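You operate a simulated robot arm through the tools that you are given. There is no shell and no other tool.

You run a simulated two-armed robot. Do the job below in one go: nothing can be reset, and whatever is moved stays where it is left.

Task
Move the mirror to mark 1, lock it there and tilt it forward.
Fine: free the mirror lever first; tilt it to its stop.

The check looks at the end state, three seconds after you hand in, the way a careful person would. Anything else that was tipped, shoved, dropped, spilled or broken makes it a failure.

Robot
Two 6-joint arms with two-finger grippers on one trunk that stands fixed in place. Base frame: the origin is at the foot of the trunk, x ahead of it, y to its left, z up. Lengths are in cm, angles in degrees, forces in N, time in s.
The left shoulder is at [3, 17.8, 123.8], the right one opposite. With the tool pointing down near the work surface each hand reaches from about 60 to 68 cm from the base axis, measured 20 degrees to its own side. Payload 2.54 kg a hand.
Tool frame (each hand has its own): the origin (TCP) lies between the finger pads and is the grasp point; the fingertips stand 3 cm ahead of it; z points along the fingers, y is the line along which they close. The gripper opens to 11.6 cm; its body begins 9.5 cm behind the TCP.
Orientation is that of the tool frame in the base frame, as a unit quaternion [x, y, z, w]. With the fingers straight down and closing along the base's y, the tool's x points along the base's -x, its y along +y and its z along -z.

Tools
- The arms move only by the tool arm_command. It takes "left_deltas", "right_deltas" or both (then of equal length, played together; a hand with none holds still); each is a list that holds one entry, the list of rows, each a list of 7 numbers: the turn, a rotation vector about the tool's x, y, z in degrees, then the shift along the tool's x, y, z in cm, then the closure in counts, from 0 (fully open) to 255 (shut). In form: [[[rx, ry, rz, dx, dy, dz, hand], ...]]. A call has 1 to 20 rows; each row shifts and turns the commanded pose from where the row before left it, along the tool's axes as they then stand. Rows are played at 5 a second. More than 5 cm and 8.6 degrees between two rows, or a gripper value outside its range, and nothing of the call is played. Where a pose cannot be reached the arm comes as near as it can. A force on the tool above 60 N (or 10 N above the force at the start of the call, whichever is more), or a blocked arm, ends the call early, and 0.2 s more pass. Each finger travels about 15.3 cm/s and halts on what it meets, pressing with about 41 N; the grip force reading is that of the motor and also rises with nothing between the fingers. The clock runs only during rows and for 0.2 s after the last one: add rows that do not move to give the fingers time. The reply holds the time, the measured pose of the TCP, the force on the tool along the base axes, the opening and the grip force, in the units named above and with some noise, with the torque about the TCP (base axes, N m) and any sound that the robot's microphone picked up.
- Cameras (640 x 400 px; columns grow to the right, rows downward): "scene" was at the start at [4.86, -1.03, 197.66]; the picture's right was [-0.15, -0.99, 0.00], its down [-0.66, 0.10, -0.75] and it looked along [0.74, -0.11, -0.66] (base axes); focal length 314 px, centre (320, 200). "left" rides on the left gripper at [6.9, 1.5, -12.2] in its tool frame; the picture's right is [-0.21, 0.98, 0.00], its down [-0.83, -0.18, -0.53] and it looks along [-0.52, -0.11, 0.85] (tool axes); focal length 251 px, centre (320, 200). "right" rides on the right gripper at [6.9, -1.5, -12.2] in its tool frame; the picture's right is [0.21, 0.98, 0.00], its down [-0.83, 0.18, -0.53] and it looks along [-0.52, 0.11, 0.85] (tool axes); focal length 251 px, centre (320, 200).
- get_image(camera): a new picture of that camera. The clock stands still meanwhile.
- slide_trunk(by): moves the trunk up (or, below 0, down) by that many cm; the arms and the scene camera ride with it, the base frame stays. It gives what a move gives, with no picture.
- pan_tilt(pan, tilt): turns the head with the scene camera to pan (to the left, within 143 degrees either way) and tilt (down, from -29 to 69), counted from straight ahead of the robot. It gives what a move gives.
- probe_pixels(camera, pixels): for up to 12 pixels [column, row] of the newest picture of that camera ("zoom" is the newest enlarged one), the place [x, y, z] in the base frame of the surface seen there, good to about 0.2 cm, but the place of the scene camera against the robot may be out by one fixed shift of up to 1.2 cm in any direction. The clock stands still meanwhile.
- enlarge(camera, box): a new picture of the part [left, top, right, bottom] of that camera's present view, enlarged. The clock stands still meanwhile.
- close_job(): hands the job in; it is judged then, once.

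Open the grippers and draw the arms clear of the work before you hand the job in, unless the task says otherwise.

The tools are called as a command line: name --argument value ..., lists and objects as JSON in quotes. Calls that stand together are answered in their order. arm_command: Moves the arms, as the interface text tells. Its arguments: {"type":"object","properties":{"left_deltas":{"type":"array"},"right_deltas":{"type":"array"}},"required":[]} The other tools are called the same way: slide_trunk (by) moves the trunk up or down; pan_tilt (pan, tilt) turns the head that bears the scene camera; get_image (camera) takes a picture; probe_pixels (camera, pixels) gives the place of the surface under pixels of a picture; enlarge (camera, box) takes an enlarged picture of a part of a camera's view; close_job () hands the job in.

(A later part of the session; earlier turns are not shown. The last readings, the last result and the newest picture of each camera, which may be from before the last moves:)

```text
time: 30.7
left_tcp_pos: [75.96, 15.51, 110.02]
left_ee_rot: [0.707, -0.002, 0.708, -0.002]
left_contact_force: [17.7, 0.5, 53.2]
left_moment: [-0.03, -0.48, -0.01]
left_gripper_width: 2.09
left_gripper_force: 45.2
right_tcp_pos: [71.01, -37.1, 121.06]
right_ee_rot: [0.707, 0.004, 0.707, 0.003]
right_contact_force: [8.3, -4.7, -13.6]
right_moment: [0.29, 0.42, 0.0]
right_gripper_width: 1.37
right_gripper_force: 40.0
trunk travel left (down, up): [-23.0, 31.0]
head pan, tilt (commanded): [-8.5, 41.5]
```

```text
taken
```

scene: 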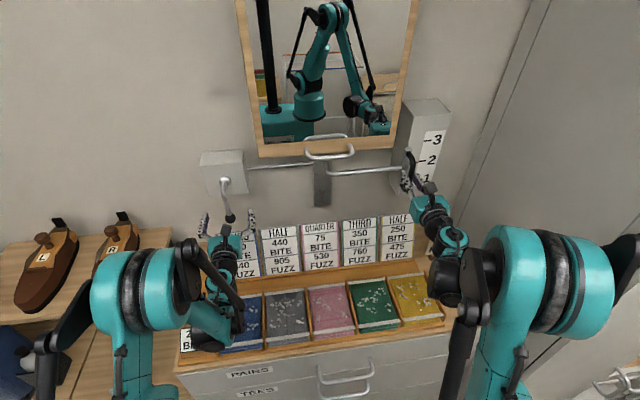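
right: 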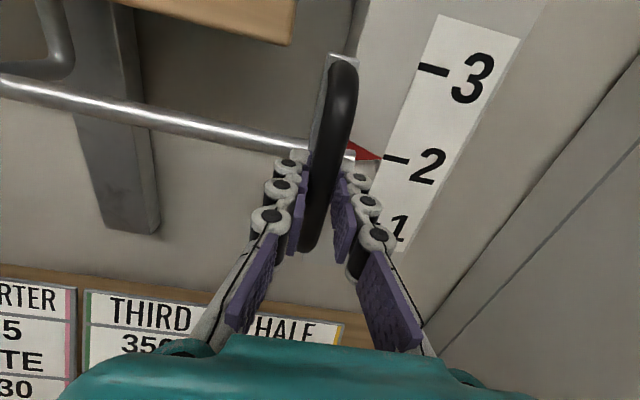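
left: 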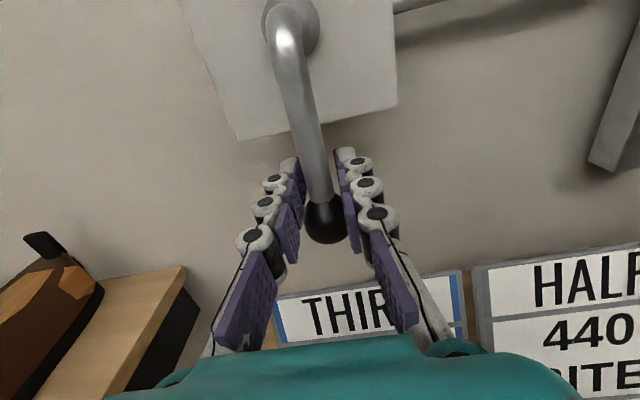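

The fingers are wedging on the ball's upper side (53 N upward on the tool). I'll open, move up about 1.9 cm to hold only the straight rod, and close again.

arm_command --left_deltas '[[[0, 0, 0, 0, 0, 0, 150], [0, 0, 0, 0, 0, 0, 120], [0, 0, 0, 1.0, 0, 0, 120], [0, 0, 0, 0.9, 0, 0, 120], [0, 0, 0, 0, 0, 0, 120], [0, 0, 0, 0, 0, 0, 180], [0, 0, 0, 0, 0, 0, 255], [0, 0, 0, 0, 0, 0, 255], [0, 0, 0, 0, 0, 0, 255]]]' --right_deltas '[[[0, 0, 0, 0, 0, 0, 255], [0, 0, 0, 0, 0, 0, 255], [0, 0, 0, 0, 0, 0, 255], [0, 0, 0, 0, 0, 0, 255], [0, 0, 0, 0, 0, 0, 255], [0, 0, 0, 0, 0, 0, 255], [0, 0, 0, 0, 0, 0, 255], [0, 0, 0, 0, 0, 0, 255], [0, 0, 0, 0, 0, 0, 255]]]'

get_image --camera "left"

```text
time: 32.7
left_tcp_pos: [75.8, 15.54, 111.91]
left_ee_rot: [0.707, -0.003, 0.707, -0.002]
left_contact_force: [-1.1, -1.2, 0.8]
left_moment: [0.12, -0.04, -0.04]
left_gripper_width: 1.29
left_gripper_force: 39.8
right_tcp_pos: [71.02, -36.96, 120.95]
right_ee_rot: [0.708, 0.003, 0.707, 0.003]
right_contact_force: [6.1, -11.4, 4.6]
right_moment: [0.36, -0.04, -0.05]
right_gripper_width: 1.37
right_gripper_force: 40.9
trunk travel left (down, up): [-23.0, 31.0]
head pan, tilt (commanded): [-8.5, 41.5]
```

```text
taken
```

left: 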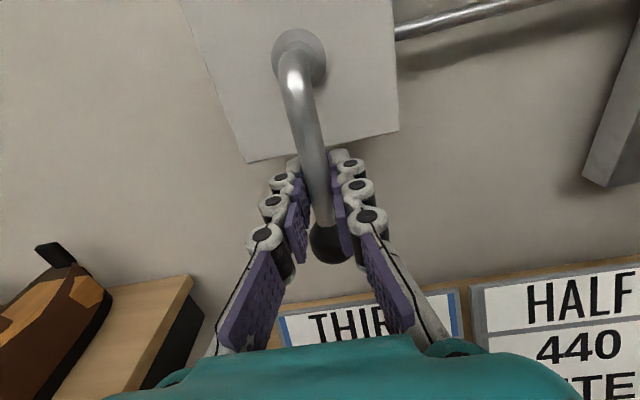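

Clean grip on the rod (1.29 cm, forces near zero). I'll test which way the lever turns with a small 4° turn about the hub axis towards +y (r≈7.3 cm).

arm_command --left_deltas '[[[0, 0, 2, 0, -0.25, 0, 255], [0, 0, 2, 0, -0.25, 0, 255], [0, 0, 0, 0, 0, 0, 255]]]' --right_deltas '[[[0, 0, 0, 0, 0, 0, 255], [0, 0, 0, 0, 0, 0, 255], [0, 0, 0, 0, 0, 0, 255]]]'

```text
time: 33.5
left_tcp_pos: [75.86, 15.92, 111.81]
left_ee_rot: [0.706, -0.028, 0.707, -0.026]
left_contact_force: [-6.0, -7.4, -11.7]
left_moment: [0.46, -0.11, -0.05]
left_gripper_width: 1.29
left_gripper_force: 39.9
right_tcp_pos: [70.98, -37.19, 120.92]
right_ee_rot: [0.708, 0.004, 0.706, 0.003]
right_contact_force: [4.7, -8.5, 4.7]
right_moment: [0.35, -0.2, -0.01]
right_gripper_width: 1.4
right_gripper_force: 40.2
trunk travel left (down, up): [-23.0, 31.0]
head pan, tilt (commanded): [-8.5, 41.5]
```

It moved 0.4 cm with only ~7 N resistance. I continue another 6° in the same direction and compare the forces.

arm_command --left_deltas '[[[0, 0, 2, 0.01, -0.25, 0, 255], [0, 0, 2, 0.01, -0.25, 0, 255], [0, 0, 2, 0.01, -0.25, 0, 255], [0, 0, 0, 0, 0, 0, 255]]]' --right_deltas '[[[0, 0, 0, 0, 0, 0, 255], [0, 0, 0, 0, 0, 0, 255], [0, 0, 0, 0, 0, 0, 255], [0, 0, 0, 0, 0, 0, 255]]]'

get_image --camera "left"

```text
time: 34.5
left_tcp_pos: [75.94, 16.69, 111.94]
left_ee_rot: [0.704, -0.065, 0.704, -0.063]
left_contact_force: [-5.5, -13.3, -7.8]
left_moment: [0.88, -0.07, -0.08]
left_gripper_width: 1.34
left_gripper_force: 40.6
right_tcp_pos: [70.93, -36.97, 120.96]
right_ee_rot: [0.708, 0.003, 0.707, 0.004]
right_contact_force: [1.4, -2.4, 0.3]
right_moment: [0.36, -0.03, -0.01]
right_gripper_width: 1.4
right_gripper_force: 40.2
trunk travel left (down, up): [-23.0, 31.0]
head pan, tilt (commanded): [-8.5, 41.5]
```

```text
taken
```

left: 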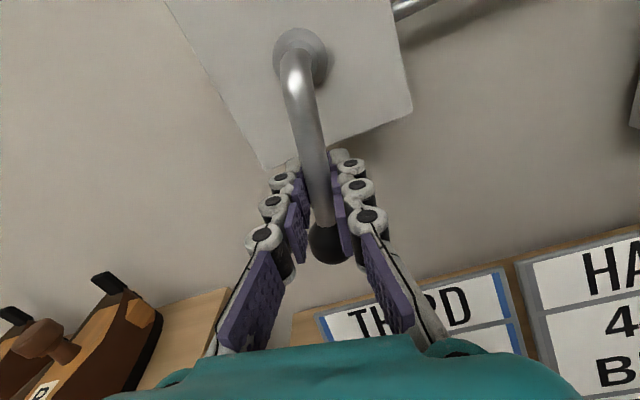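

The lever follows (about 10°), but the resistance rises (13 N, 0.88 N m), which could be a spring, a detent or a soft stop. I'll return to the start and compare the other direction.

arm_command --left_deltas '[[[0, 0, -2, 0, 0.25, 0, 255], [0, 0, -2, 0, 0.25, 0, 255], [0, 0, -2, 0, 0.25, 0, 255], [0, 0, -2, 0, 0.25, 0, 255], [0, 0, -2, 0, 0.25, 0, 255], [0, 0, 0, 0, 0, 0, 255]]]' --right_deltas '[[[0, 0, 0, 0, 0, 0, 255], [0, 0, 0, 0, 0, 0, 255], [0, 0, 0, 0, 0, 0, 255], [0, 0, 0, 0, 0, 0, 255], [0, 0, 0, 0, 0, 0, 255], [0, 0, 0, 0, 0, 0, 255]]]'

arm_command --left_deltas '[[[0, 0, -2, 0, 0.25, 0, 255], [0, 0, -2, 0, 0.25, 0, 255], [0, 0, 0, 0, 0, 0, 255]]]' --right_deltas '[[[0, 0, 0, 0, 0, 0, 255], [0, 0, 0, 0, 0, 0, 255], [0, 0, 0, 0, 0, 0, 255]]]'

```text
time: 35.9
left_tcp_pos: [75.96, 15.58, 111.86]
left_ee_rot: [0.707, -0.002, 0.707, -0.001]
left_contact_force: [-1.4, -7.4, 4.1]
left_moment: [0.51, 0.02, -0.05]
left_gripper_width: 1.38
left_gripper_force: 40.0
right_tcp_pos: [70.93, -37.08, 120.94]
right_ee_rot: [0.708, 0.004, 0.706, 0.003]
right_contact_force: [2.8, -3.7, -6.1]
right_moment: [0.41, 0.11, 0.01]
right_gripper_width: 1.4
right_gripper_force: 40.3
trunk travel left (down, up): [-23.0, 31.0]
head pan, tilt (commanded): [-8.5, 41.5]
```

```text
time: 36.7
left_tcp_pos: [75.87, 15.48, 111.75]
left_ee_rot: [0.706, 0.025, 0.707, 0.022]
left_contact_force: [-6.1, 11.7, 3.3]
left_moment: [0.92, -0.01, 0.03]
left_gripper_width: 1.45
left_gripper_force: 40.3
right_tcp_pos: [71.0, -37.07, 120.87]
right_ee_rot: [0.708, 0.002, 0.707, 0.004]
right_contact_force: [3.9, -13.5, -8.9]
right_moment: [0.49, -0.03, -0.04]
right_gripper_width: 1.4
right_gripper_force: 40.2
trunk travel left (down, up): [-23.0, 31.0]
head pan, tilt (commanded): [-8.5, 41.5]
```

Resolving the forces about the hub shows the +y turn is nearly free (the force was just my radius being ~1 cm too long), while -y meets a real stop. I'll undo the test and turn +y in an arc of r≈6.3 cm.

arm_command --left_deltas '[[[0, 0, 2, 0, -0.25, 0, 255], [0, 0, 2, 0, -0.25, 0, 255], [0, 0, 4, 0.015, -0.44, 0, 255], [0, 0, 4, 0.015, -0.44, 0, 255], [0, 0, 4, 0.015, -0.44, 0, 255], [0, 0, 4, 0.015, -0.44, 0, 255], [0, 0, 4, 0.015, -0.44, 0, 255], [0, 0, 0, 0, 0, 0, 255]]]' --right_deltas '[[[0, 0, 0, 0, 0, 0, 255], [0, 0, 0, 0, 0, 0, 255], [0, 0, 0, 0, 0, 0, 255], [0, 0, 0, 0, 0, 0, 255], [0, 0, 0, 0, 0, 0, 255], [0, 0, 0, 0, 0, 0, 255], [0, 0, 0, 0, 0, 0, 255], [0, 0, 0, 0, 0, 0, 255]]]'

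get_image --camera "left"

```text
time: 38.5
left_tcp_pos: [75.96, 17.7, 112.34]
left_ee_rot: [0.696, -0.125, 0.696, -0.125]
left_contact_force: [-4.6, -8.2, 19.2]
left_moment: [0.03, -0.23, -0.08]
left_gripper_width: 1.35
left_gripper_force: 40.2
right_tcp_pos: [71.05, -36.99, 120.84]
right_ee_rot: [0.708, 0.004, 0.707, 0.003]
right_contact_force: [21.1, -5.0, 4.1]
right_moment: [0.36, -0.04, -0.03]
right_gripper_width: 1.4
right_gripper_force: 39.8
trunk travel left (down, up): [-23.0, 31.0]
head pan, tilt (commanded): [-8.5, 41.5]
```

```text
taken
```

left: 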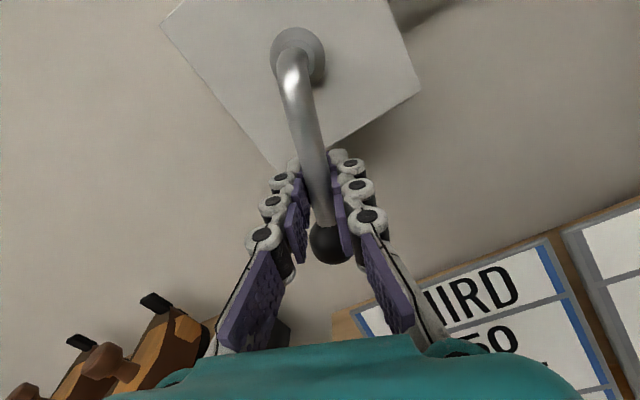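

At about 20° the lever turns freely with only a radial pull of ~20 N; I add a bit of inward motion and continue 40° more.

arm_command --left_deltas '[[[0, 0, 4, 0.06, -0.435, 0, 255], [0, 0, 4, 0.06, -0.435, 0, 255], [0, 0, 4, 0.06, -0.435, 0, 255], [0, 0, 4, 0.04, -0.435, 0, 255], [0, 0, 4, 0.03, -0.435, 0, 255], [0, 0, 4, 0.02, -0.435, 0, 255], [0, 0, 4, 0.02, -0.435, 0, 255], [0, 0, 4, 0.02, -0.435, 0, 255], [0, 0, 0, 0, 0, 0, 255]]]' --right_deltas '[[[0, 0, 0, 0, 0, 0, 255], [0, 0, 0, 0, 0, 0, 255], [0, 0, 0, 0, 0, 0, 255], [0, 0, 0, 0, 0, 0, 255], [0, 0, 0, 0, 0, 0, 255], [0, 0, 0, 0, 0, 0, 255], [0, 0, 0, 0, 0, 0, 255], [0, 0, 0, 0, 0, 0, 255], [0, 0, 0, 0, 0, 0, 255]]]'

get_image --camera "left"

```text
time: 40.5
left_tcp_pos: [76.13, 20.5, 114.2]
left_ee_rot: [0.635, -0.311, 0.635, -0.312]
left_contact_force: [-0.4, -1.7, -12.3]
left_moment: [0.64, 0.11, 0.09]
left_gripper_width: 1.36
left_gripper_force: 39.9
right_tcp_pos: [70.95, -37.0, 120.81]
right_ee_rot: [0.708, 0.003, 0.706, 0.004]
right_contact_force: [-4.6, -8.2, -5.4]
right_moment: [0.39, 0.18, -0.04]
right_gripper_width: 1.39
right_gripper_force: 40.4
trunk travel left (down, up): [-23.0, 31.0]
head pan, tilt (commanded): [-8.5, 41.5]
```

```text
taken
```

left: 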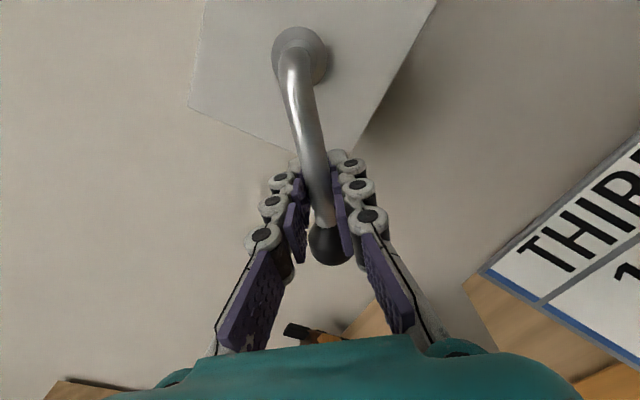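

Now at about 52° and still essentially no resistance about the hub. I continue in the same way, watching for a stop or click.

arm_command --left_deltas '[[[0, 0, 4, 0.015, -0.435, 0, 255], [0, 0, 4, 0.015, -0.435, 0, 255], [0, 0, 4, 0.015, -0.43, 0, 255], [0, 0, 4, 0.015, -0.43, 0, 255], [0, 0, 4, 0.015, -0.43, 0, 255], [0, 0, 4, 0.015, -0.43, 0, 255], [0, 0, 0, 0, 0, 0, 255]]]' --right_deltas '[[[0, 0, 0, 0, 0, 0, 255], [0, 0, 0, 0, 0, 0, 255], [0, 0, 0, 0, 0, 0, 255], [0, 0, 0, 0, 0, 0, 255], [0, 0, 0, 0, 0, 0, 255], [0, 0, 0, 0, 0, 0, 255], [0, 0, 0, 0, 0, 0, 255]]]'

get_image --camera "left"

get_image --camera "scene"

```text
time: 42.1
left_tcp_pos: [76.0, 21.57, 116.6]
left_ee_rot: [0.556, -0.437, 0.556, -0.436]
left_contact_force: [-7.6, 1.3, -15.5]
left_moment: [0.88, 0.06, 0.01]
left_gripper_width: 1.34
left_gripper_force: 39.6
right_tcp_pos: [70.98, -37.0, 120.81]
right_ee_rot: [0.708, 0.004, 0.706, 0.004]
right_contact_force: [0.3, -12.9, -1.9]
right_moment: [0.38, 0.04, -0.07]
right_gripper_width: 1.39
right_gripper_force: 40.3
trunk travel left (down, up): [-23.0, 31.0]
head pan, tilt (commanded): [-8.5, 41.5]
```

```text
taken
```

left: 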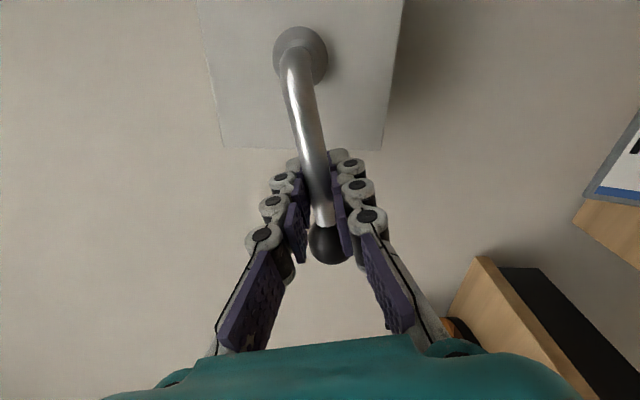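

```text
taken
```

scene: 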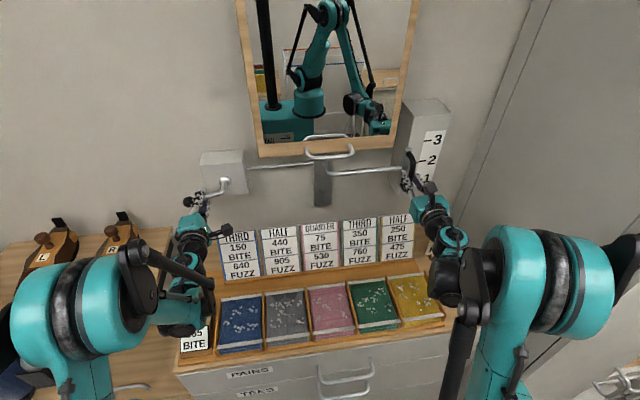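

At about 76° with no hub torque. I continue towards 92° and watch for the stop.

arm_command --left_deltas '[[[0, 0, 4, 0.01, -0.415, 0, 255], [0, 0, 4, 0.01, -0.415, 0, 255], [0, 0, 4, 0.01, -0.42, 0, 255], [0, 0, 3, 0.01, -0.31, 0, 255], [0, 0, 0, 0, 0, 0, 255]]]' --right_deltas '[[[0, 0, 0, 0, 0, 0, 255], [0, 0, 0, 0, 0, 0, 255], [0, 0, 0, 0, 0, 0, 255], [0, 0, 0, 0, 0, 0, 255], [0, 0, 0, 0, 0, 0, 255]]]'

probe_pixels --camera "scene" --pixels '[[180, 320], [170, 330], [195, 325], [205, 290], [190, 300], [185, 345]]'

```text
time: 43.3
left_tcp_pos: [76.0, 21.64, 118.06]
left_ee_rot: [-0.498, 0.508, -0.491, 0.503]
left_contact_force: [-8.0, 7.6, -35.9]
left_moment: [-0.46, 0.17, 0.03]
left_gripper_width: 1.3
left_gripper_force: 39.6
right_tcp_pos: [71.01, -37.05, 120.9]
right_ee_rot: [0.708, 0.003, 0.706, 0.004]
right_contact_force: [-5.7, -20.1, 5.3]
right_moment: [0.5, -0.25, -0.1]
right_gripper_width: 1.38
right_gripper_force: 40.6
trunk travel left (down, up): [-23.0, 31.0]
head pan, tilt (commanded): [-8.5, 41.5]
```

```text
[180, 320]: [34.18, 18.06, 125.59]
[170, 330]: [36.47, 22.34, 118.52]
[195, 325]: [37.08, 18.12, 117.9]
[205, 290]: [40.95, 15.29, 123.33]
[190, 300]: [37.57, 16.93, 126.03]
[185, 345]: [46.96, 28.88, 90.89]
```

The lever reached its stop at about 90° (net hub torque jumped to ~2.6 N m), so it is now at its other end. I ease the left hand back 2° to relax and gently try moving the right handle down 0.6 cm.

arm_command --left_deltas '[[[0, 0, -2, 0, 0.2, 0, 255], [0, 0, 0, 0, 0, 0, 255], [0, 0, 0, 0, 0, 0, 255], [0, 0, 0, 0, 0, 0, 255]]]' --right_deltas '[[[0, 0, 0, 0, 0, 0, 255], [0, 0, 0, -0.3, 0, 0, 255], [0, 0, 0, -0.3, 0, 0, 255], [0, 0, 0, 0, 0, 0, 255]]]'

get_image --camera "right"

get_image --camera "left"

```text
time: 44.3
left_tcp_pos: [75.95, 21.64, 117.93]
left_ee_rot: [0.506, -0.499, 0.501, -0.493]
left_contact_force: [13.4, 4.3, 2.5]
left_moment: [-0.13, -0.04, 0.08]
left_gripper_width: 1.28
left_gripper_force: 39.1
right_tcp_pos: [71.04, -36.98, 120.25]
right_ee_rot: [0.708, 0.004, 0.706, 0.004]
right_contact_force: [-3.8, -16.4, 4.9]
right_moment: [0.36, -0.16, -0.11]
right_gripper_width: 1.32
right_gripper_force: 39.8
trunk travel left (down, up): [-23.0, 31.0]
head pan, tilt (commanded): [-8.5, 41.5]
```

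```text
taken
```

right: 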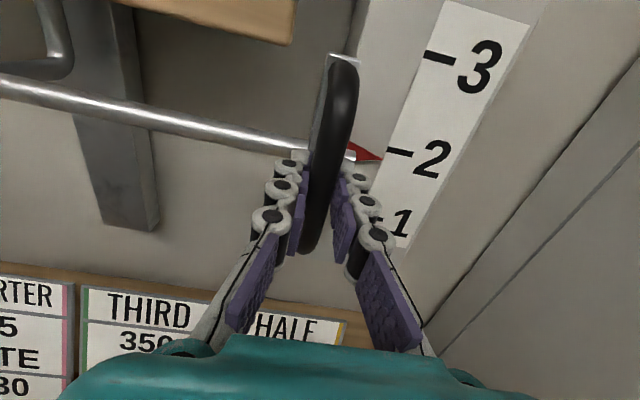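

```text
taken
```

left: 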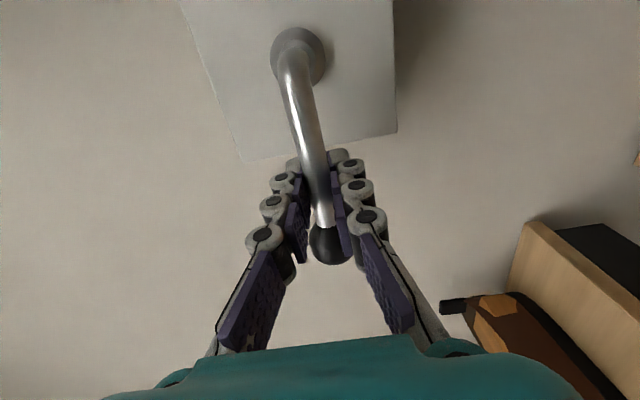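

The mirror is free: the handle went down 0.65 cm with only ~5 N. I continue 5.5 cm down slowly and then check the pointer against mark 1.

arm_command --right_deltas '[[[0, 0, 0, -0.5, 0, 0, 255], [0, 0, 0, -0.5, 0, 0, 255], [0, 0, 0, -0.5, 0, 0, 255], [0, 0, 0, -0.5, 0, 0, 255], [0, 0, 0, -0.5, 0, 0, 255], [0, 0, 0, -0.5, 0, 0, 255], [0, 0, 0, -0.5, 0, 0, 255], [0, 0, 0, -0.5, 0, 0, 255], [0, 0, 0, -0.5, 0, 0, 255], [0, 0, 0, -0.5, 0, 0, 255], [0, 0, 0, -0.5, 0, 0, 255], [0, 0, 0, 0, 0, 0, 255]]]' --left_deltas '[[[0, 0, 0, 0, 0, 0, 255], [0, 0, 0, 0, 0, 0, 255], [0, 0, 0, 0, 0, 0, 255], [0, 0, 0, 0, 0, 0, 255], [0, 0, 0, 0, 0, 0, 255], [0, 0, 0, 0, 0, 0, 255], [0, 0, 0, 0, 0, 0, 255], [0, 0, 0, 0, 0, 0, 255], [0, 0, 0, 0, 0, 0, 255], [0, 0, 0, 0, 0, 0, 255], [0, 0, 0, 0, 0, 0, 255], [0, 0, 0, 0, 0, 0, 255]]]'

get_image --camera "right"

enlarge --camera "scene" --box '[360, 110, 480, 220]'

```text
time: 46.9
left_tcp_pos: [75.91, 21.62, 117.9]
left_ee_rot: [0.506, -0.5, 0.5, -0.494]
left_contact_force: [23.5, -7.2, 2.5]
left_moment: [-0.15, -0.06, 0.0]
left_gripper_width: 1.27
left_gripper_force: 39.4
right_tcp_pos: [70.98, -37.14, 114.58]
right_ee_rot: [0.708, 0.003, 0.706, 0.004]
right_contact_force: [-9.3, -3.3, 4.6]
right_moment: [0.55, -0.13, -0.05]
right_gripper_width: 1.32
right_gripper_force: 40.0
trunk travel left (down, up): [-23.0, 31.0]
head pan, tilt (commanded): [-8.5, 41.5]
```

```text
taken
```

right: 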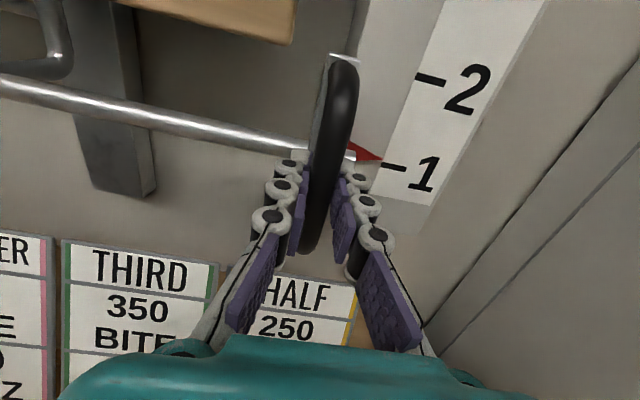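

```text
3.64 times, centred on (420, 165) of scene
```

zoom: 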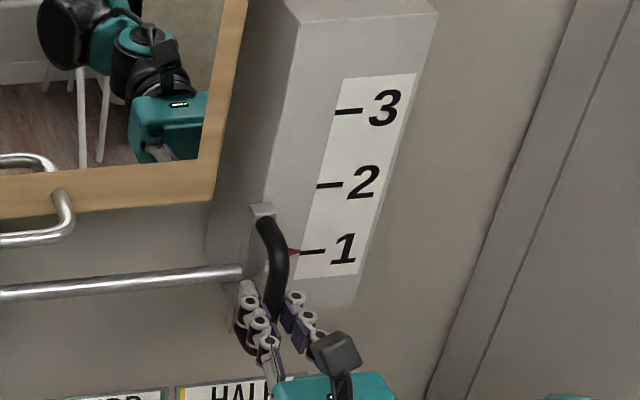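

The pointer is almost at mark 1 (right view (383,160) vs tick (393,166)). I zoom and probe the tip and the tick.

enlarge --camera "right" --box '[340, 120, 460, 200]'

probe_pixels --camera "right" --pixels '[[378, 158], [380, 159], [384, 164], [388, 165], [394, 167], [400, 168], [405, 169], [418, 75], [430, 79], [440, 82], [370, 153], [365, 150]]'

```text
5.00 times, centred on (400, 160) of right
```

zoom: 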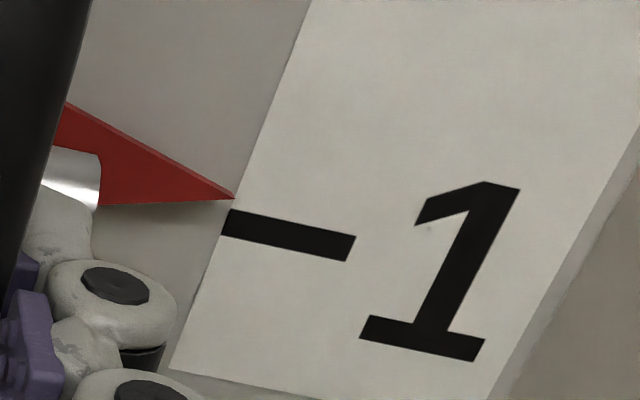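

```text
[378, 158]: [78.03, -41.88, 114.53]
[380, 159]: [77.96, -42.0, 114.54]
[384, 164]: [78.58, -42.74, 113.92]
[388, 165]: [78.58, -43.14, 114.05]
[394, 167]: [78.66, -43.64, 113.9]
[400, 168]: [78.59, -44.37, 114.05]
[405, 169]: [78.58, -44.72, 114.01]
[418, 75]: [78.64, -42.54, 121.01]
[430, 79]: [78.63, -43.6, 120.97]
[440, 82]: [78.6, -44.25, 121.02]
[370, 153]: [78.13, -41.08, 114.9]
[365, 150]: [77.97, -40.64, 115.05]
```

Tick 1 is at z≈113.98 and the pointer tip at ≈114.5, so it needs about 0.5 cm more down.

arm_command --right_deltas '[[[0, 0, 0, -0.25, 0, 0, 255], [0, 0, 0, -0.3, 0, 0, 255], [0, 0, 0, 0, 0, 0, 255], [0, 0, 0, 0, 0, 0, 255]]]' --left_deltas '[[[0, 0, 0, 0, 0, 0, 255], [0, 0, 0, 0, 0, 0, 255], [0, 0, 0, 0, 0, 0, 255], [0, 0, 0, 0, 0, 0, 255]]]'

get_image --camera "right"

enlarge --camera "right" --box '[340, 120, 460, 200]'

probe_pixels --camera "zoom" --pixels '[[220, 193], [200, 185], [180, 190], [150, 180], [120, 150], [260, 205], [300, 215], [330, 222], [240, 198], [100, 140], [120, 195], [90, 120]]'

```text
time: 47.9
left_tcp_pos: [75.91, 21.71, 117.87]
left_ee_rot: [0.506, -0.498, 0.501, -0.494]
left_contact_force: [26.2, -8.8, 1.8]
left_moment: [-0.14, 0.02, -0.11]
left_gripper_width: 1.26
left_gripper_force: 39.5
right_tcp_pos: [71.1, -37.04, 114.02]
right_ee_rot: [0.708, 0.004, 0.706, 0.003]
right_contact_force: [-15.2, 0.5, 1.1]
right_moment: [0.6, -0.25, 0.01]
right_gripper_width: 1.32
right_gripper_force: 39.5
trunk travel left (down, up): [-23.0, 31.0]
head pan, tilt (commanded): [-8.5, 41.5]
```

```text
taken
```

right: 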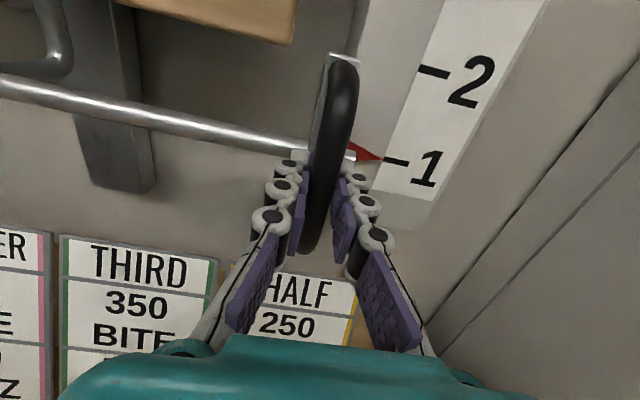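

```text
5.00 times, centred on (400, 160) of right
```

zoom: 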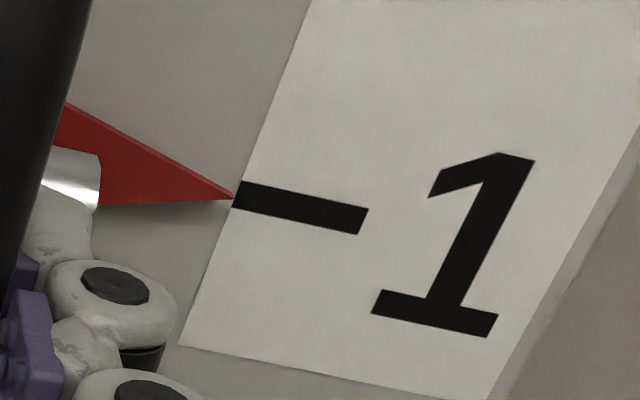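

```text
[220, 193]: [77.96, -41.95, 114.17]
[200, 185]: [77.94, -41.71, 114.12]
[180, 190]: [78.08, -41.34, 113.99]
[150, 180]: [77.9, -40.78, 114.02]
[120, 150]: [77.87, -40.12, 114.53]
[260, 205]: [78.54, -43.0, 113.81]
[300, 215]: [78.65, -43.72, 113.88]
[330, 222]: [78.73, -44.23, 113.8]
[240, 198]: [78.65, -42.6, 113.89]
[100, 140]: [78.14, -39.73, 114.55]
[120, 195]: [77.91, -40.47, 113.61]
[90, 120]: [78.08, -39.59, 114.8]
```

The pointer tip and tick 1 now line up as they did at mark 2 originally (same ~0.2 probe offset); I trim 0.1 cm more and start turning the lever back, 40° first.

arm_command --left_deltas '[[[0, 0, 0, 0, 0, 0, 255], [0, 0, -4, 0.015, 0.43, 0, 255], [0, 0, -4, 0.015, 0.43, 0, 255], [0, 0, -4, 0.015, 0.43, 0, 255], [0, 0, -4, 0.015, 0.43, 0, 255], [0, 0, -4, 0.015, 0.43, 0, 255], [0, 0, -4, 0.015, 0.43, 0, 255], [0, 0, -4, 0.015, 0.43, 0, 255], [0, 0, -4, 0.015, 0.43, 0, 255], [0, 0, -4, 0.015, 0.43, 0, 255], [0, 0, -4, 0.015, 0.43, 0, 255], [0, 0, 0, 0, 0, 0, 255]]]' --right_deltas '[[[0, 0, 0, -0.1, 0, 0, 255], [0, 0, 0, 0, 0, 0, 255], [0, 0, 0, 0, 0, 0, 255], [0, 0, 0, 0, 0, 0, 255], [0, 0, 0, 0, 0, 0, 255], [0, 0, 0, 0, 0, 0, 255], [0, 0, 0, 0, 0, 0, 255], [0, 0, 0, 0, 0, 0, 255], [0, 0, 0, 0, 0, 0, 255], [0, 0, 0, 0, 0, 0, 255], [0, 0, 0, 0, 0, 0, 255], [0, 0, 0, 0, 0, 0, 255]]]'

get_image --camera "left"

```text
time: 50.5
left_tcp_pos: [75.97, 20.24, 113.93]
left_ee_rot: [0.643, -0.294, 0.643, -0.294]
left_contact_force: [18.7, -14.3, 4.5]
left_moment: [0.31, 0.0, -0.02]
left_gripper_width: 1.29
left_gripper_force: 39.2
right_tcp_pos: [71.14, -37.07, 113.95]
right_ee_rot: [0.708, 0.004, 0.706, 0.002]
right_contact_force: [-7.2, 4.8, -0.9]
right_moment: [0.67, -0.05, -0.01]
right_gripper_width: 1.36
right_gripper_force: 39.7
trunk travel left (down, up): [-23.0, 31.0]
head pan, tilt (commanded): [-8.5, 41.5]
```

```text
taken
```

left: 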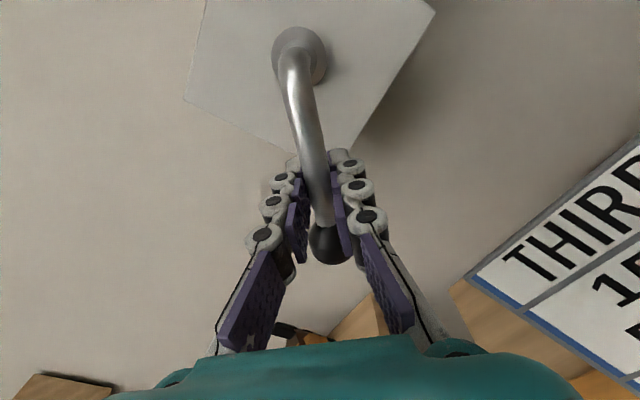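

At 49° and smooth. I continue back to 0° and slightly into the stop.

arm_command --left_deltas '[[[0, 0, -4, 0.03, 0.43, 0, 255], [0, 0, -4, 0.03, 0.43, 0, 255], [0, 0, -4, 0.03, 0.43, 0, 255], [0, 0, -4, 0.03, 0.43, 0, 255], [0, 0, -4, 0.02, 0.43, 0, 255], [0, 0, -4, 0.02, 0.43, 0, 255], [0, 0, -4, 0.015, 0.43, 0, 255], [0, 0, -4, 0.015, 0.43, 0, 255], [0, 0, -4, 0.015, 0.43, 0, 255], [0, 0, -4, 0.015, 0.43, 0, 255], [0, 0, -4, 0.015, 0.43, 0, 255], [0, 0, 0, 0, 0, 0, 255]]]' --right_deltas '[[[0, 0, 0, 0, 0, 0, 255], [0, 0, 0, 0, 0, 0, 255], [0, 0, 0, 0, 0, 0, 255], [0, 0, 0, 0, 0, 0, 255], [0, 0, 0, 0, 0, 0, 255], [0, 0, 0, 0, 0, 0, 255], [0, 0, 0, 0, 0, 0, 255], [0, 0, 0, 0, 0, 0, 255], [0, 0, 0, 0, 0, 0, 255], [0, 0, 0, 0, 0, 0, 255], [0, 0, 0, 0, 0, 0, 255], [0, 0, 0, 0, 0, 0, 255]]]'

get_image --camera "left"

```text
time: 53.1
left_tcp_pos: [76.11, 16.18, 111.87]
left_ee_rot: [0.707, -0.033, 0.706, -0.031]
left_contact_force: [-7.4, -7.0, -17.5]
left_moment: [0.54, 0.27, 0.01]
left_gripper_width: 1.32
left_gripper_force: 39.9
right_tcp_pos: [71.0, -37.1, 114.06]
right_ee_rot: [0.708, 0.003, 0.706, 0.004]
right_contact_force: [2.7, -3.5, 0.9]
right_moment: [0.71, -0.18, -0.01]
right_gripper_width: 1.35
right_gripper_force: 39.5
trunk travel left (down, up): [-23.0, 31.0]
head pan, tilt (commanded): [-8.5, 41.5]
```

```text
taken
```

left: 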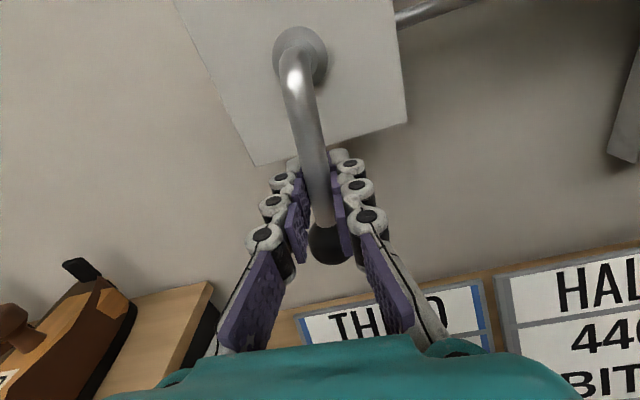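

About 5° remains. I turn 8° more in small steps to seat the lever firmly against its stop.

arm_command --left_deltas '[[[0, 0, -2, 0, 0.22, 0, 255], [0, 0, -2, 0, 0.22, 0, 255], [0, 0, -2, 0, 0.22, 0, 255], [0, 0, -2, 0, 0.22, 0, 255], [0, 0, 0, 0, 0, 0, 255], [0, 0, 0, 0, 0, 0, 255]]]' --right_deltas '[[[0, 0, 0, 0, 0, 0, 255], [0, 0, 0, 0, 0, 0, 255], [0, 0, 0, 0, 0, 0, 255], [0, 0, 0, 0, 0, 0, 255], [0, 0, 0, 0, 0, 0, 255], [0, 0, 0, 0, 0, 0, 255]]]'

get_image --camera "left"

enlarge --camera "right" --box '[340, 120, 460, 200]'

```text
time: 54.5
left_tcp_pos: [76.1, 15.46, 111.77]
left_ee_rot: [0.707, 0.017, 0.707, 0.017]
left_contact_force: [19.1, 3.3, -7.0]
left_moment: [0.81, 0.05, 0.06]
left_gripper_width: 1.34
left_gripper_force: 39.7
right_tcp_pos: [71.06, -37.04, 114.05]
right_ee_rot: [0.708, 0.003, 0.706, 0.006]
right_contact_force: [-14.3, -7.1, -2.4]
right_moment: [0.84, -0.07, 0.01]
right_gripper_width: 1.35
right_gripper_force: 39.9
trunk travel left (down, up): [-23.0, 31.0]
head pan, tilt (commanded): [-8.5, 41.5]
```

```text
taken
```

left: 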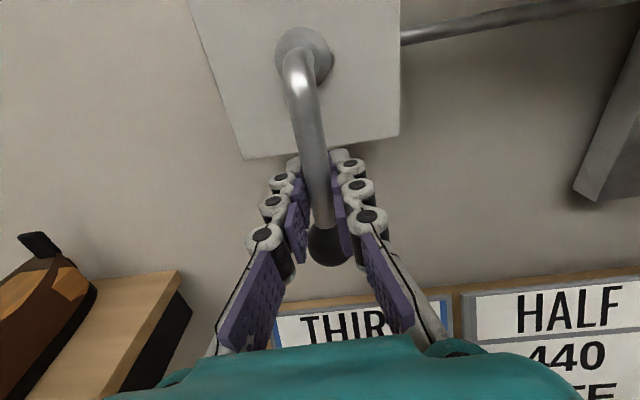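

```text
5.00 times, centred on (400, 160) of right
```

zoom: 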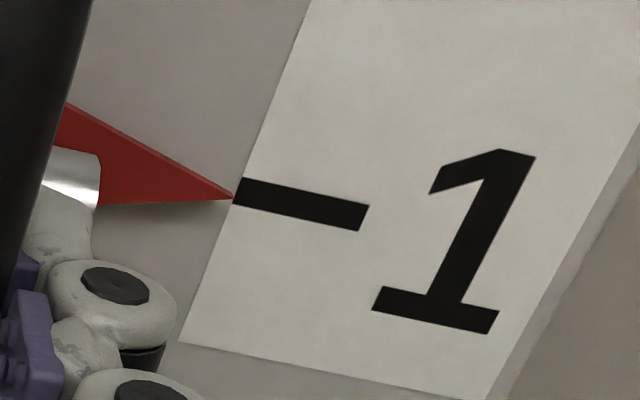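

The lever is back against its locked stop (y=15.46, ~1 N m resisting) and the pointer sits at tick 1. I verify the lock with a tiny 0.25 cm upward pull on the handle.

arm_command --right_deltas '[[[0, 0, 0, 0.25, 0, 0, 255], [0, 0, 0, 0, 0, 0, 255]]]' --left_deltas '[[[0, 0, 0, 0, 0, 0, 255], [0, 0, 0, 0, 0, 0, 255]]]'

enlarge --camera "right" --box '[340, 120, 460, 200]'

```text
time: 55.1
left_tcp_pos: [76.07, 15.37, 111.8]
left_ee_rot: [0.707, 0.017, 0.707, 0.017]
left_contact_force: [29.4, 10.6, 13.0]
left_moment: [0.76, -0.01, 0.04]
left_gripper_width: 1.3
left_gripper_force: 39.8
right_tcp_pos: [71.29, -36.93, 114.34]
right_ee_rot: [0.708, 0.003, 0.706, 0.004]
right_contact_force: [-26.2, -6.3, -28.7]
right_moment: [0.76, 0.05, -0.02]
right_gripper_width: 1.38
right_gripper_force: 39.4
trunk travel left (down, up): [-23.0, 31.0]
head pan, tilt (commanded): [-8.5, 41.5]
```

```text
5.00 times, centred on (400, 160) of right
```

zoom: 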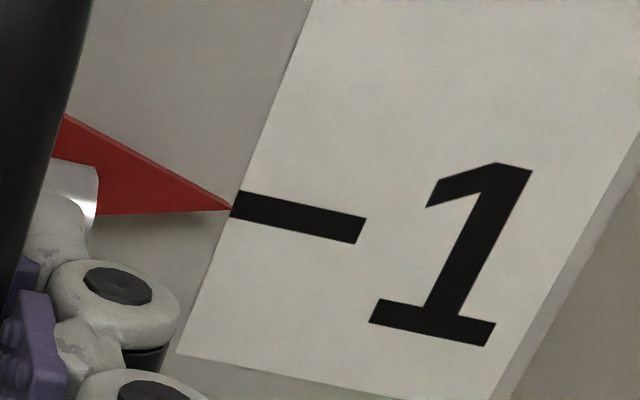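

The handle resists with ~29 N and the pointer stays at tick 1, so the lock holds. I undo the test pull, open both hands and draw them straight back.

arm_command --right_deltas '[[[0, 0, 0, -0.25, 0, 0, 255], [0, 0, 0, 0, 0, 0, 150], [0, 0, 0, 0, 0, 0, 0], [0, 0, 0, 0, 0, 0, 0], [0, 0, 0, 0, 0, 0, 0], [0, 0, 0, 0, 0, -1.5, 0], [0, 0, 0, 0, 0, -2, 0], [0, 0, 0, 0, 0, -2, 0], [0, 0, 0, 0, 0, 0, 0]]]' --left_deltas '[[[0, 0, 0, 0, 0, 0, 255], [0, 0, 0, 0, 0, 0, 150], [0, 0, 0, 0, 0, 0, 0], [0, 0, 0, 0, 0, 0, 0], [0, 0, 0, 0, 0, 0, 0], [0, 0, 0, 0, 0, -1.5, 0], [0, 0, 0, 0, 0, -2, 0], [0, 0, 0, 0, 0, -2, 0], [0, 0, 0, 0, 0, 0, 0]]]'

get_image --camera "right"

get_image --camera "left"

get_image --camera "scene"

```text
time: 57.1
left_tcp_pos: [70.54, 15.42, 111.89]
left_ee_rot: [0.707, 0.016, 0.707, 0.018]
left_contact_force: [-0.4, 0.3, 0.6]
left_moment: [0.0, -0.03, 0.02]
left_gripper_width: 11.59
left_gripper_force: 0.1
right_tcp_pos: [65.5, -36.8, 114.07]
right_ee_rot: [0.708, 0.004, 0.706, 0.004]
right_contact_force: [-1.2, -0.2, -0.2]
right_moment: [0.03, -0.03, 0.0]
right_gripper_width: 11.6
right_gripper_force: 0.1
trunk travel left (down, up): [-23.0, 31.0]
head pan, tilt (commanded): [-8.5, 41.5]
```

```text
taken
```

right: 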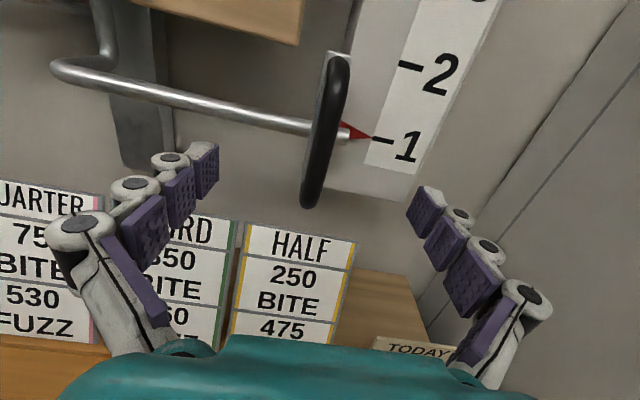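

```text
taken
```

left: 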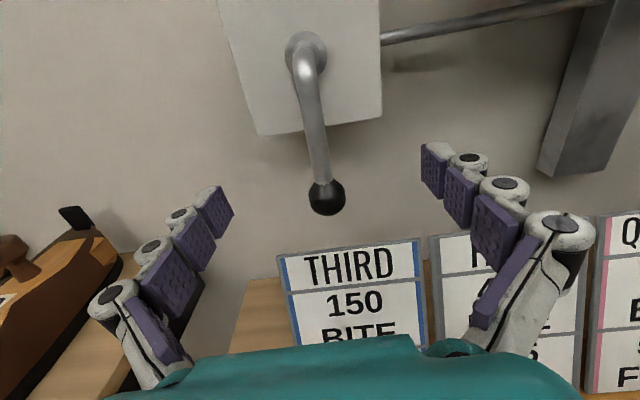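

```text
taken
```

scene: 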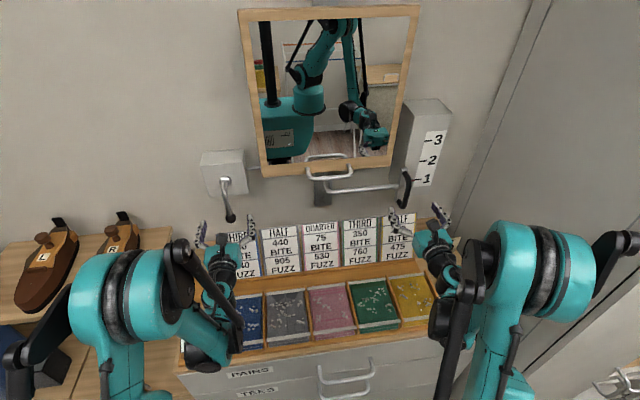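

Both hands are clear; the pointer reads mark 1 and the lever hangs at its locked position. Now I study the tilt: zoom on the mirror, its loop handle and the connecting rod.

enlarge --camera "scene" --box '[240, 130, 430, 230]'

enlarge --camera "scene" --box '[220, 0, 440, 120]'

pan_tilt --pan -8.5 --tilt 20

get_image --camera "scene"

```text
3.37 times, centred on (335, 180) of scene
```

zoom: 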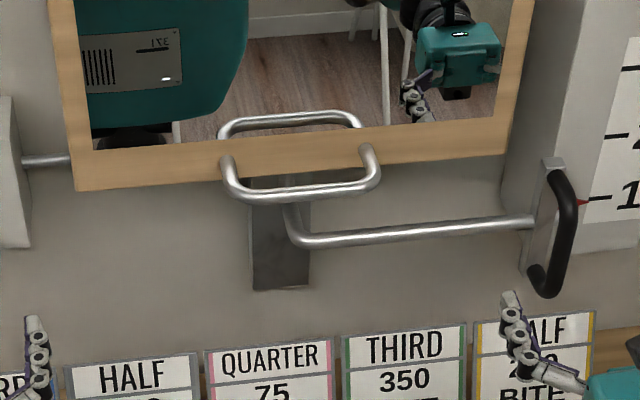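

```text
2.91 times, centred on (330, 60) of scene
```

zoom: 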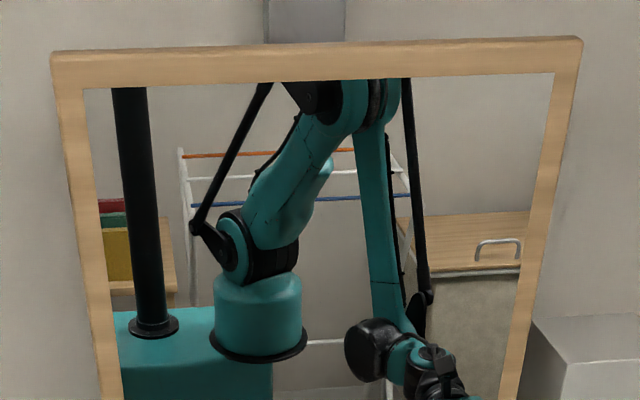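

```text
time: 57.9
left_tcp_pos: [70.44, 15.43, 111.9]
left_ee_rot: [0.707, 0.018, 0.707, 0.016]
left_contact_force: [0.6, -0.1, 0.7]
left_moment: [0.01, 0.03, -0.03]
left_gripper_width: 11.63
left_gripper_force: 0.0
right_tcp_pos: [65.39, -36.91, 114.23]
right_ee_rot: [0.708, 0.004, 0.707, 0.005]
right_contact_force: [0.3, 0.4, 0.9]
right_moment: [0.0, 0.01, -0.02]
right_gripper_width: 11.59
right_gripper_force: 0.0
trunk travel left (down, up): [-23.0, 31.0]
head pan, tilt (commanded): [-8.5, 20.0]
```

```text
taken
```

scene: 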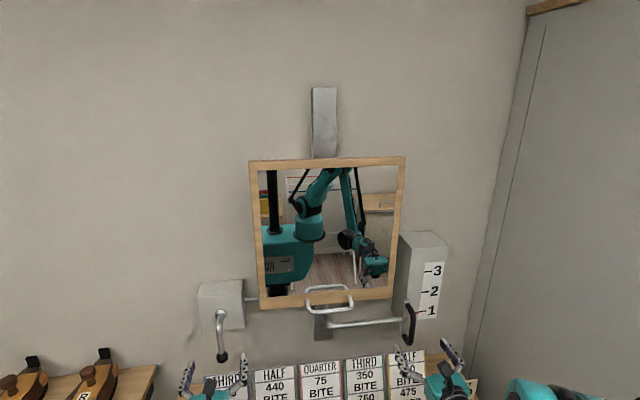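

The loop handle is a U projecting forward from the bottom frame, but the hinge isn't visible. I'll bring the left hand up and roll it so its camera can look behind the mirror from the left side.

arm_command --left_deltas '[[[0, 0, 0, 1, 0, -2, 0], [0, 0, 0, 1, 0, -2, 0], [0, 0, 0, 1, 0, -2, 0], [0, 0, 0, 1, 0, -2, 0], [0, 0, 0, 3, 0, 0, 0], [0, 0, 0, 3, 0, 0, 0], [0, 0, 0, 3, 0, 0, 0], [0, 0, 0, 3, 0, 0, 0], [0, 0, 0, 3, 0, 0, 0], [0, 0, 0, 3, 0, 0, 0], [0, 0, 0, 3, 0, 0, 0], [0, 0, 0, 0, 0, 0, 0]]]'

arm_command --left_deltas '[[[0, 0, -8, 0, 0, 0, 0], [0, 0, -8, 0, 0, 0, 0], [0, 0, -8, 0, 0, 0, 0], [0, 0, -8, 0, 0, 0, 0], [0, 0, -8, 0, 0, 0, 0], [0, 0, -8, 0, 0, 0, 0], [0, 0, -8, 0, 0, 0, 0], [0, 0, -8, 0, 0, 0, 0], [0, 0, -8, 0, 0, 0, 0], [0, 0, -8, 0, 0, 0, 0], [0, 0, -8, 0, 0, 0, 0], [0, 0, 0, 0, 0, 0, 0]]]'

get_image --camera "left"

```text
time: 60.5
left_tcp_pos: [62.87, 16.8, 137.58]
left_ee_rot: [0.707, 0.017, 0.707, 0.017]
left_contact_force: [0.6, 0.1, 0.2]
left_moment: [0.01, -0.01, -0.01]
left_gripper_width: 11.61
left_gripper_force: 0.1
left hand out of reach, approached as far as the arm can: row 2, 3
right_tcp_pos: [65.52, -36.88, 114.15]
right_ee_rot: [0.708, 0.005, 0.706, 0.004]
right_contact_force: [-0.6, -0.6, -0.4]
right_moment: [0.02, 0.0, 0.02]
right_gripper_width: 11.61
right_gripper_force: 0.1
trunk travel left (down, up): [-23.0, 31.0]
head pan, tilt (commanded): [-8.5, 20.0]
```

```text
time: 63.1
left_tcp_pos: [62.79, 16.58, 137.54]
left_ee_rot: [0.496, 0.504, 0.496, 0.505]
left_contact_force: [0.4, -0.4, -0.1]
left_moment: [-0.01, 0.0, 0.01]
left_gripper_width: 11.61
left_gripper_force: 0.2
right_tcp_pos: [65.43, -36.86, 114.19]
right_ee_rot: [0.708, 0.004, 0.707, 0.004]
right_contact_force: [-0.4, -0.7, -0.1]
right_moment: [0.0, 0.0, 0.02]
right_gripper_width: 11.58
right_gripper_force: 0.1
trunk travel left (down, up): [-23.0, 31.0]
head pan, tilt (commanded): [-8.5, 20.0]
```

```text
taken
```

left: 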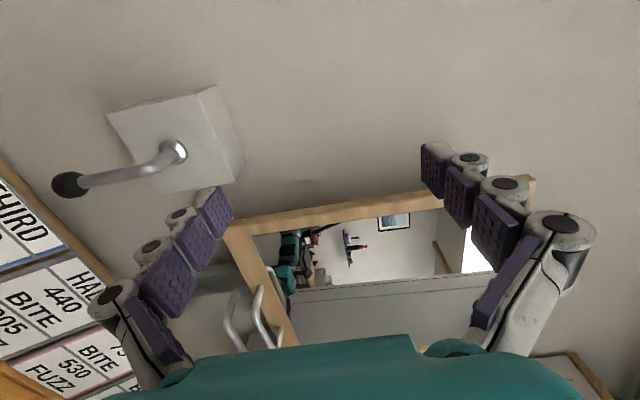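

The roll worked (image right is up). I yaw the left hand to the right by 40° and shift it so its camera looks along the mirror's left side.

arm_command --left_deltas '[[[0, -8, 0, 0, 0, 0, 0], [0, -8, 0, 0, 0, 0, 0], [0, -8, 0, 0, 0, 0, 0], [0, -8, 0, 0, 0, 0, 0], [0, -8, 0, 0, 0, 0, 0], [0, 0, 0, 2, 0, 1.5, 0], [0, 0, 0, 2, 0, 1.5, 0], [0, 0, 0, 2, 0, 1.5, 0], [0, 0, 0, 0, 0, 0, 0]]]'

get_image --camera "left"

```text
time: 65.1
left_tcp_pos: [70.08, 18.09, 137.55]
left_ee_rot: [0.636, 0.3, 0.297, 0.645]
left_contact_force: [0.1, 0.4, -0.3]
left_moment: [0.02, 0.0, 0.03]
left_gripper_width: 11.61
left_gripper_force: 0.0
right_tcp_pos: [65.37, -36.9, 114.28]
right_ee_rot: [0.707, 0.004, 0.707, 0.004]
right_contact_force: [0.7, 0.1, 0.0]
right_moment: [0.02, -0.01, 0.01]
right_gripper_width: 11.62
right_gripper_force: 0.0
trunk travel left (down, up): [-23.0, 31.0]
head pan, tilt (commanded): [-8.5, 20.0]
```

```text
taken
```

left: 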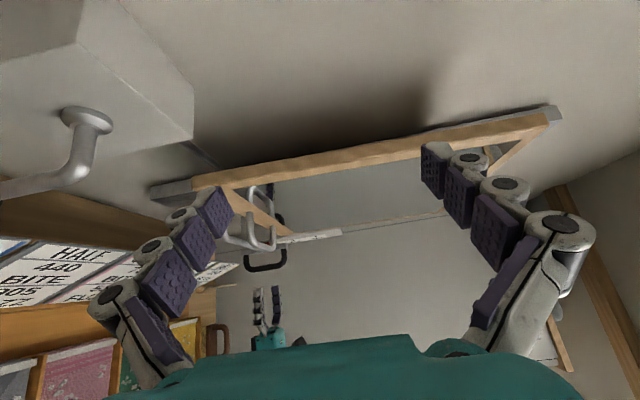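

I can see the frame's left edge but not behind it yet. I yaw 30° more and move ~5 cm forward so the camera looks behind the mirror.

arm_command --left_deltas '[[[0, -7.5, 0, 0, 0, 0, 0], [0, -7.5, 0, 0, 0, 0, 0], [0, -7.5, 0, 0, 0, 0, 0], [0, -7.5, 0, 0, 0, 0, 0], [0, 0, 0, 1.6, 0, 0.5, 0], [0, 0, 0, 1.6, 0, 0.5, 0], [0, 0, 0, 1.6, 0, 0.5, 0], [0, 0, 0, 0, 0, 0, 0]]]'

get_image --camera "left"

```text
time: 66.9
left_tcp_pos: [75.21, 18.64, 137.72]
left_ee_rot: [0.692, 0.123, 0.122, 0.701]
left_contact_force: [-1.0, -0.2, 0.3]
left_moment: [0.0, 0.01, -0.01]
left_gripper_width: 11.6
left_gripper_force: 0.1
right_tcp_pos: [65.38, -37.04, 114.23]
right_ee_rot: [0.707, 0.005, 0.707, 0.003]
right_contact_force: [-0.2, 0.4, -0.6]
right_moment: [-0.02, -0.02, 0.0]
right_gripper_width: 11.59
right_gripper_force: 0.1
trunk travel left (down, up): [-23.0, 31.0]
head pan, tilt (commanded): [-8.5, 20.0]
```

```text
taken
```

left: 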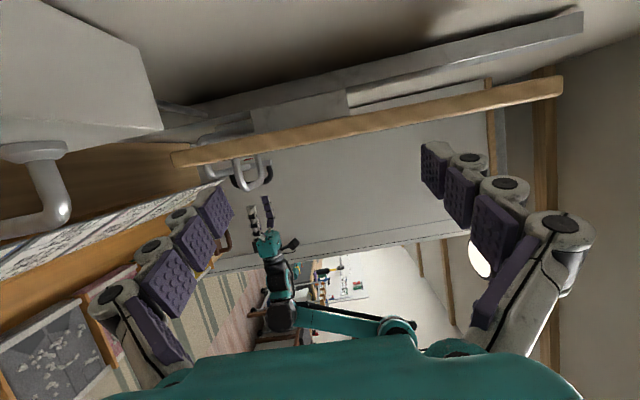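

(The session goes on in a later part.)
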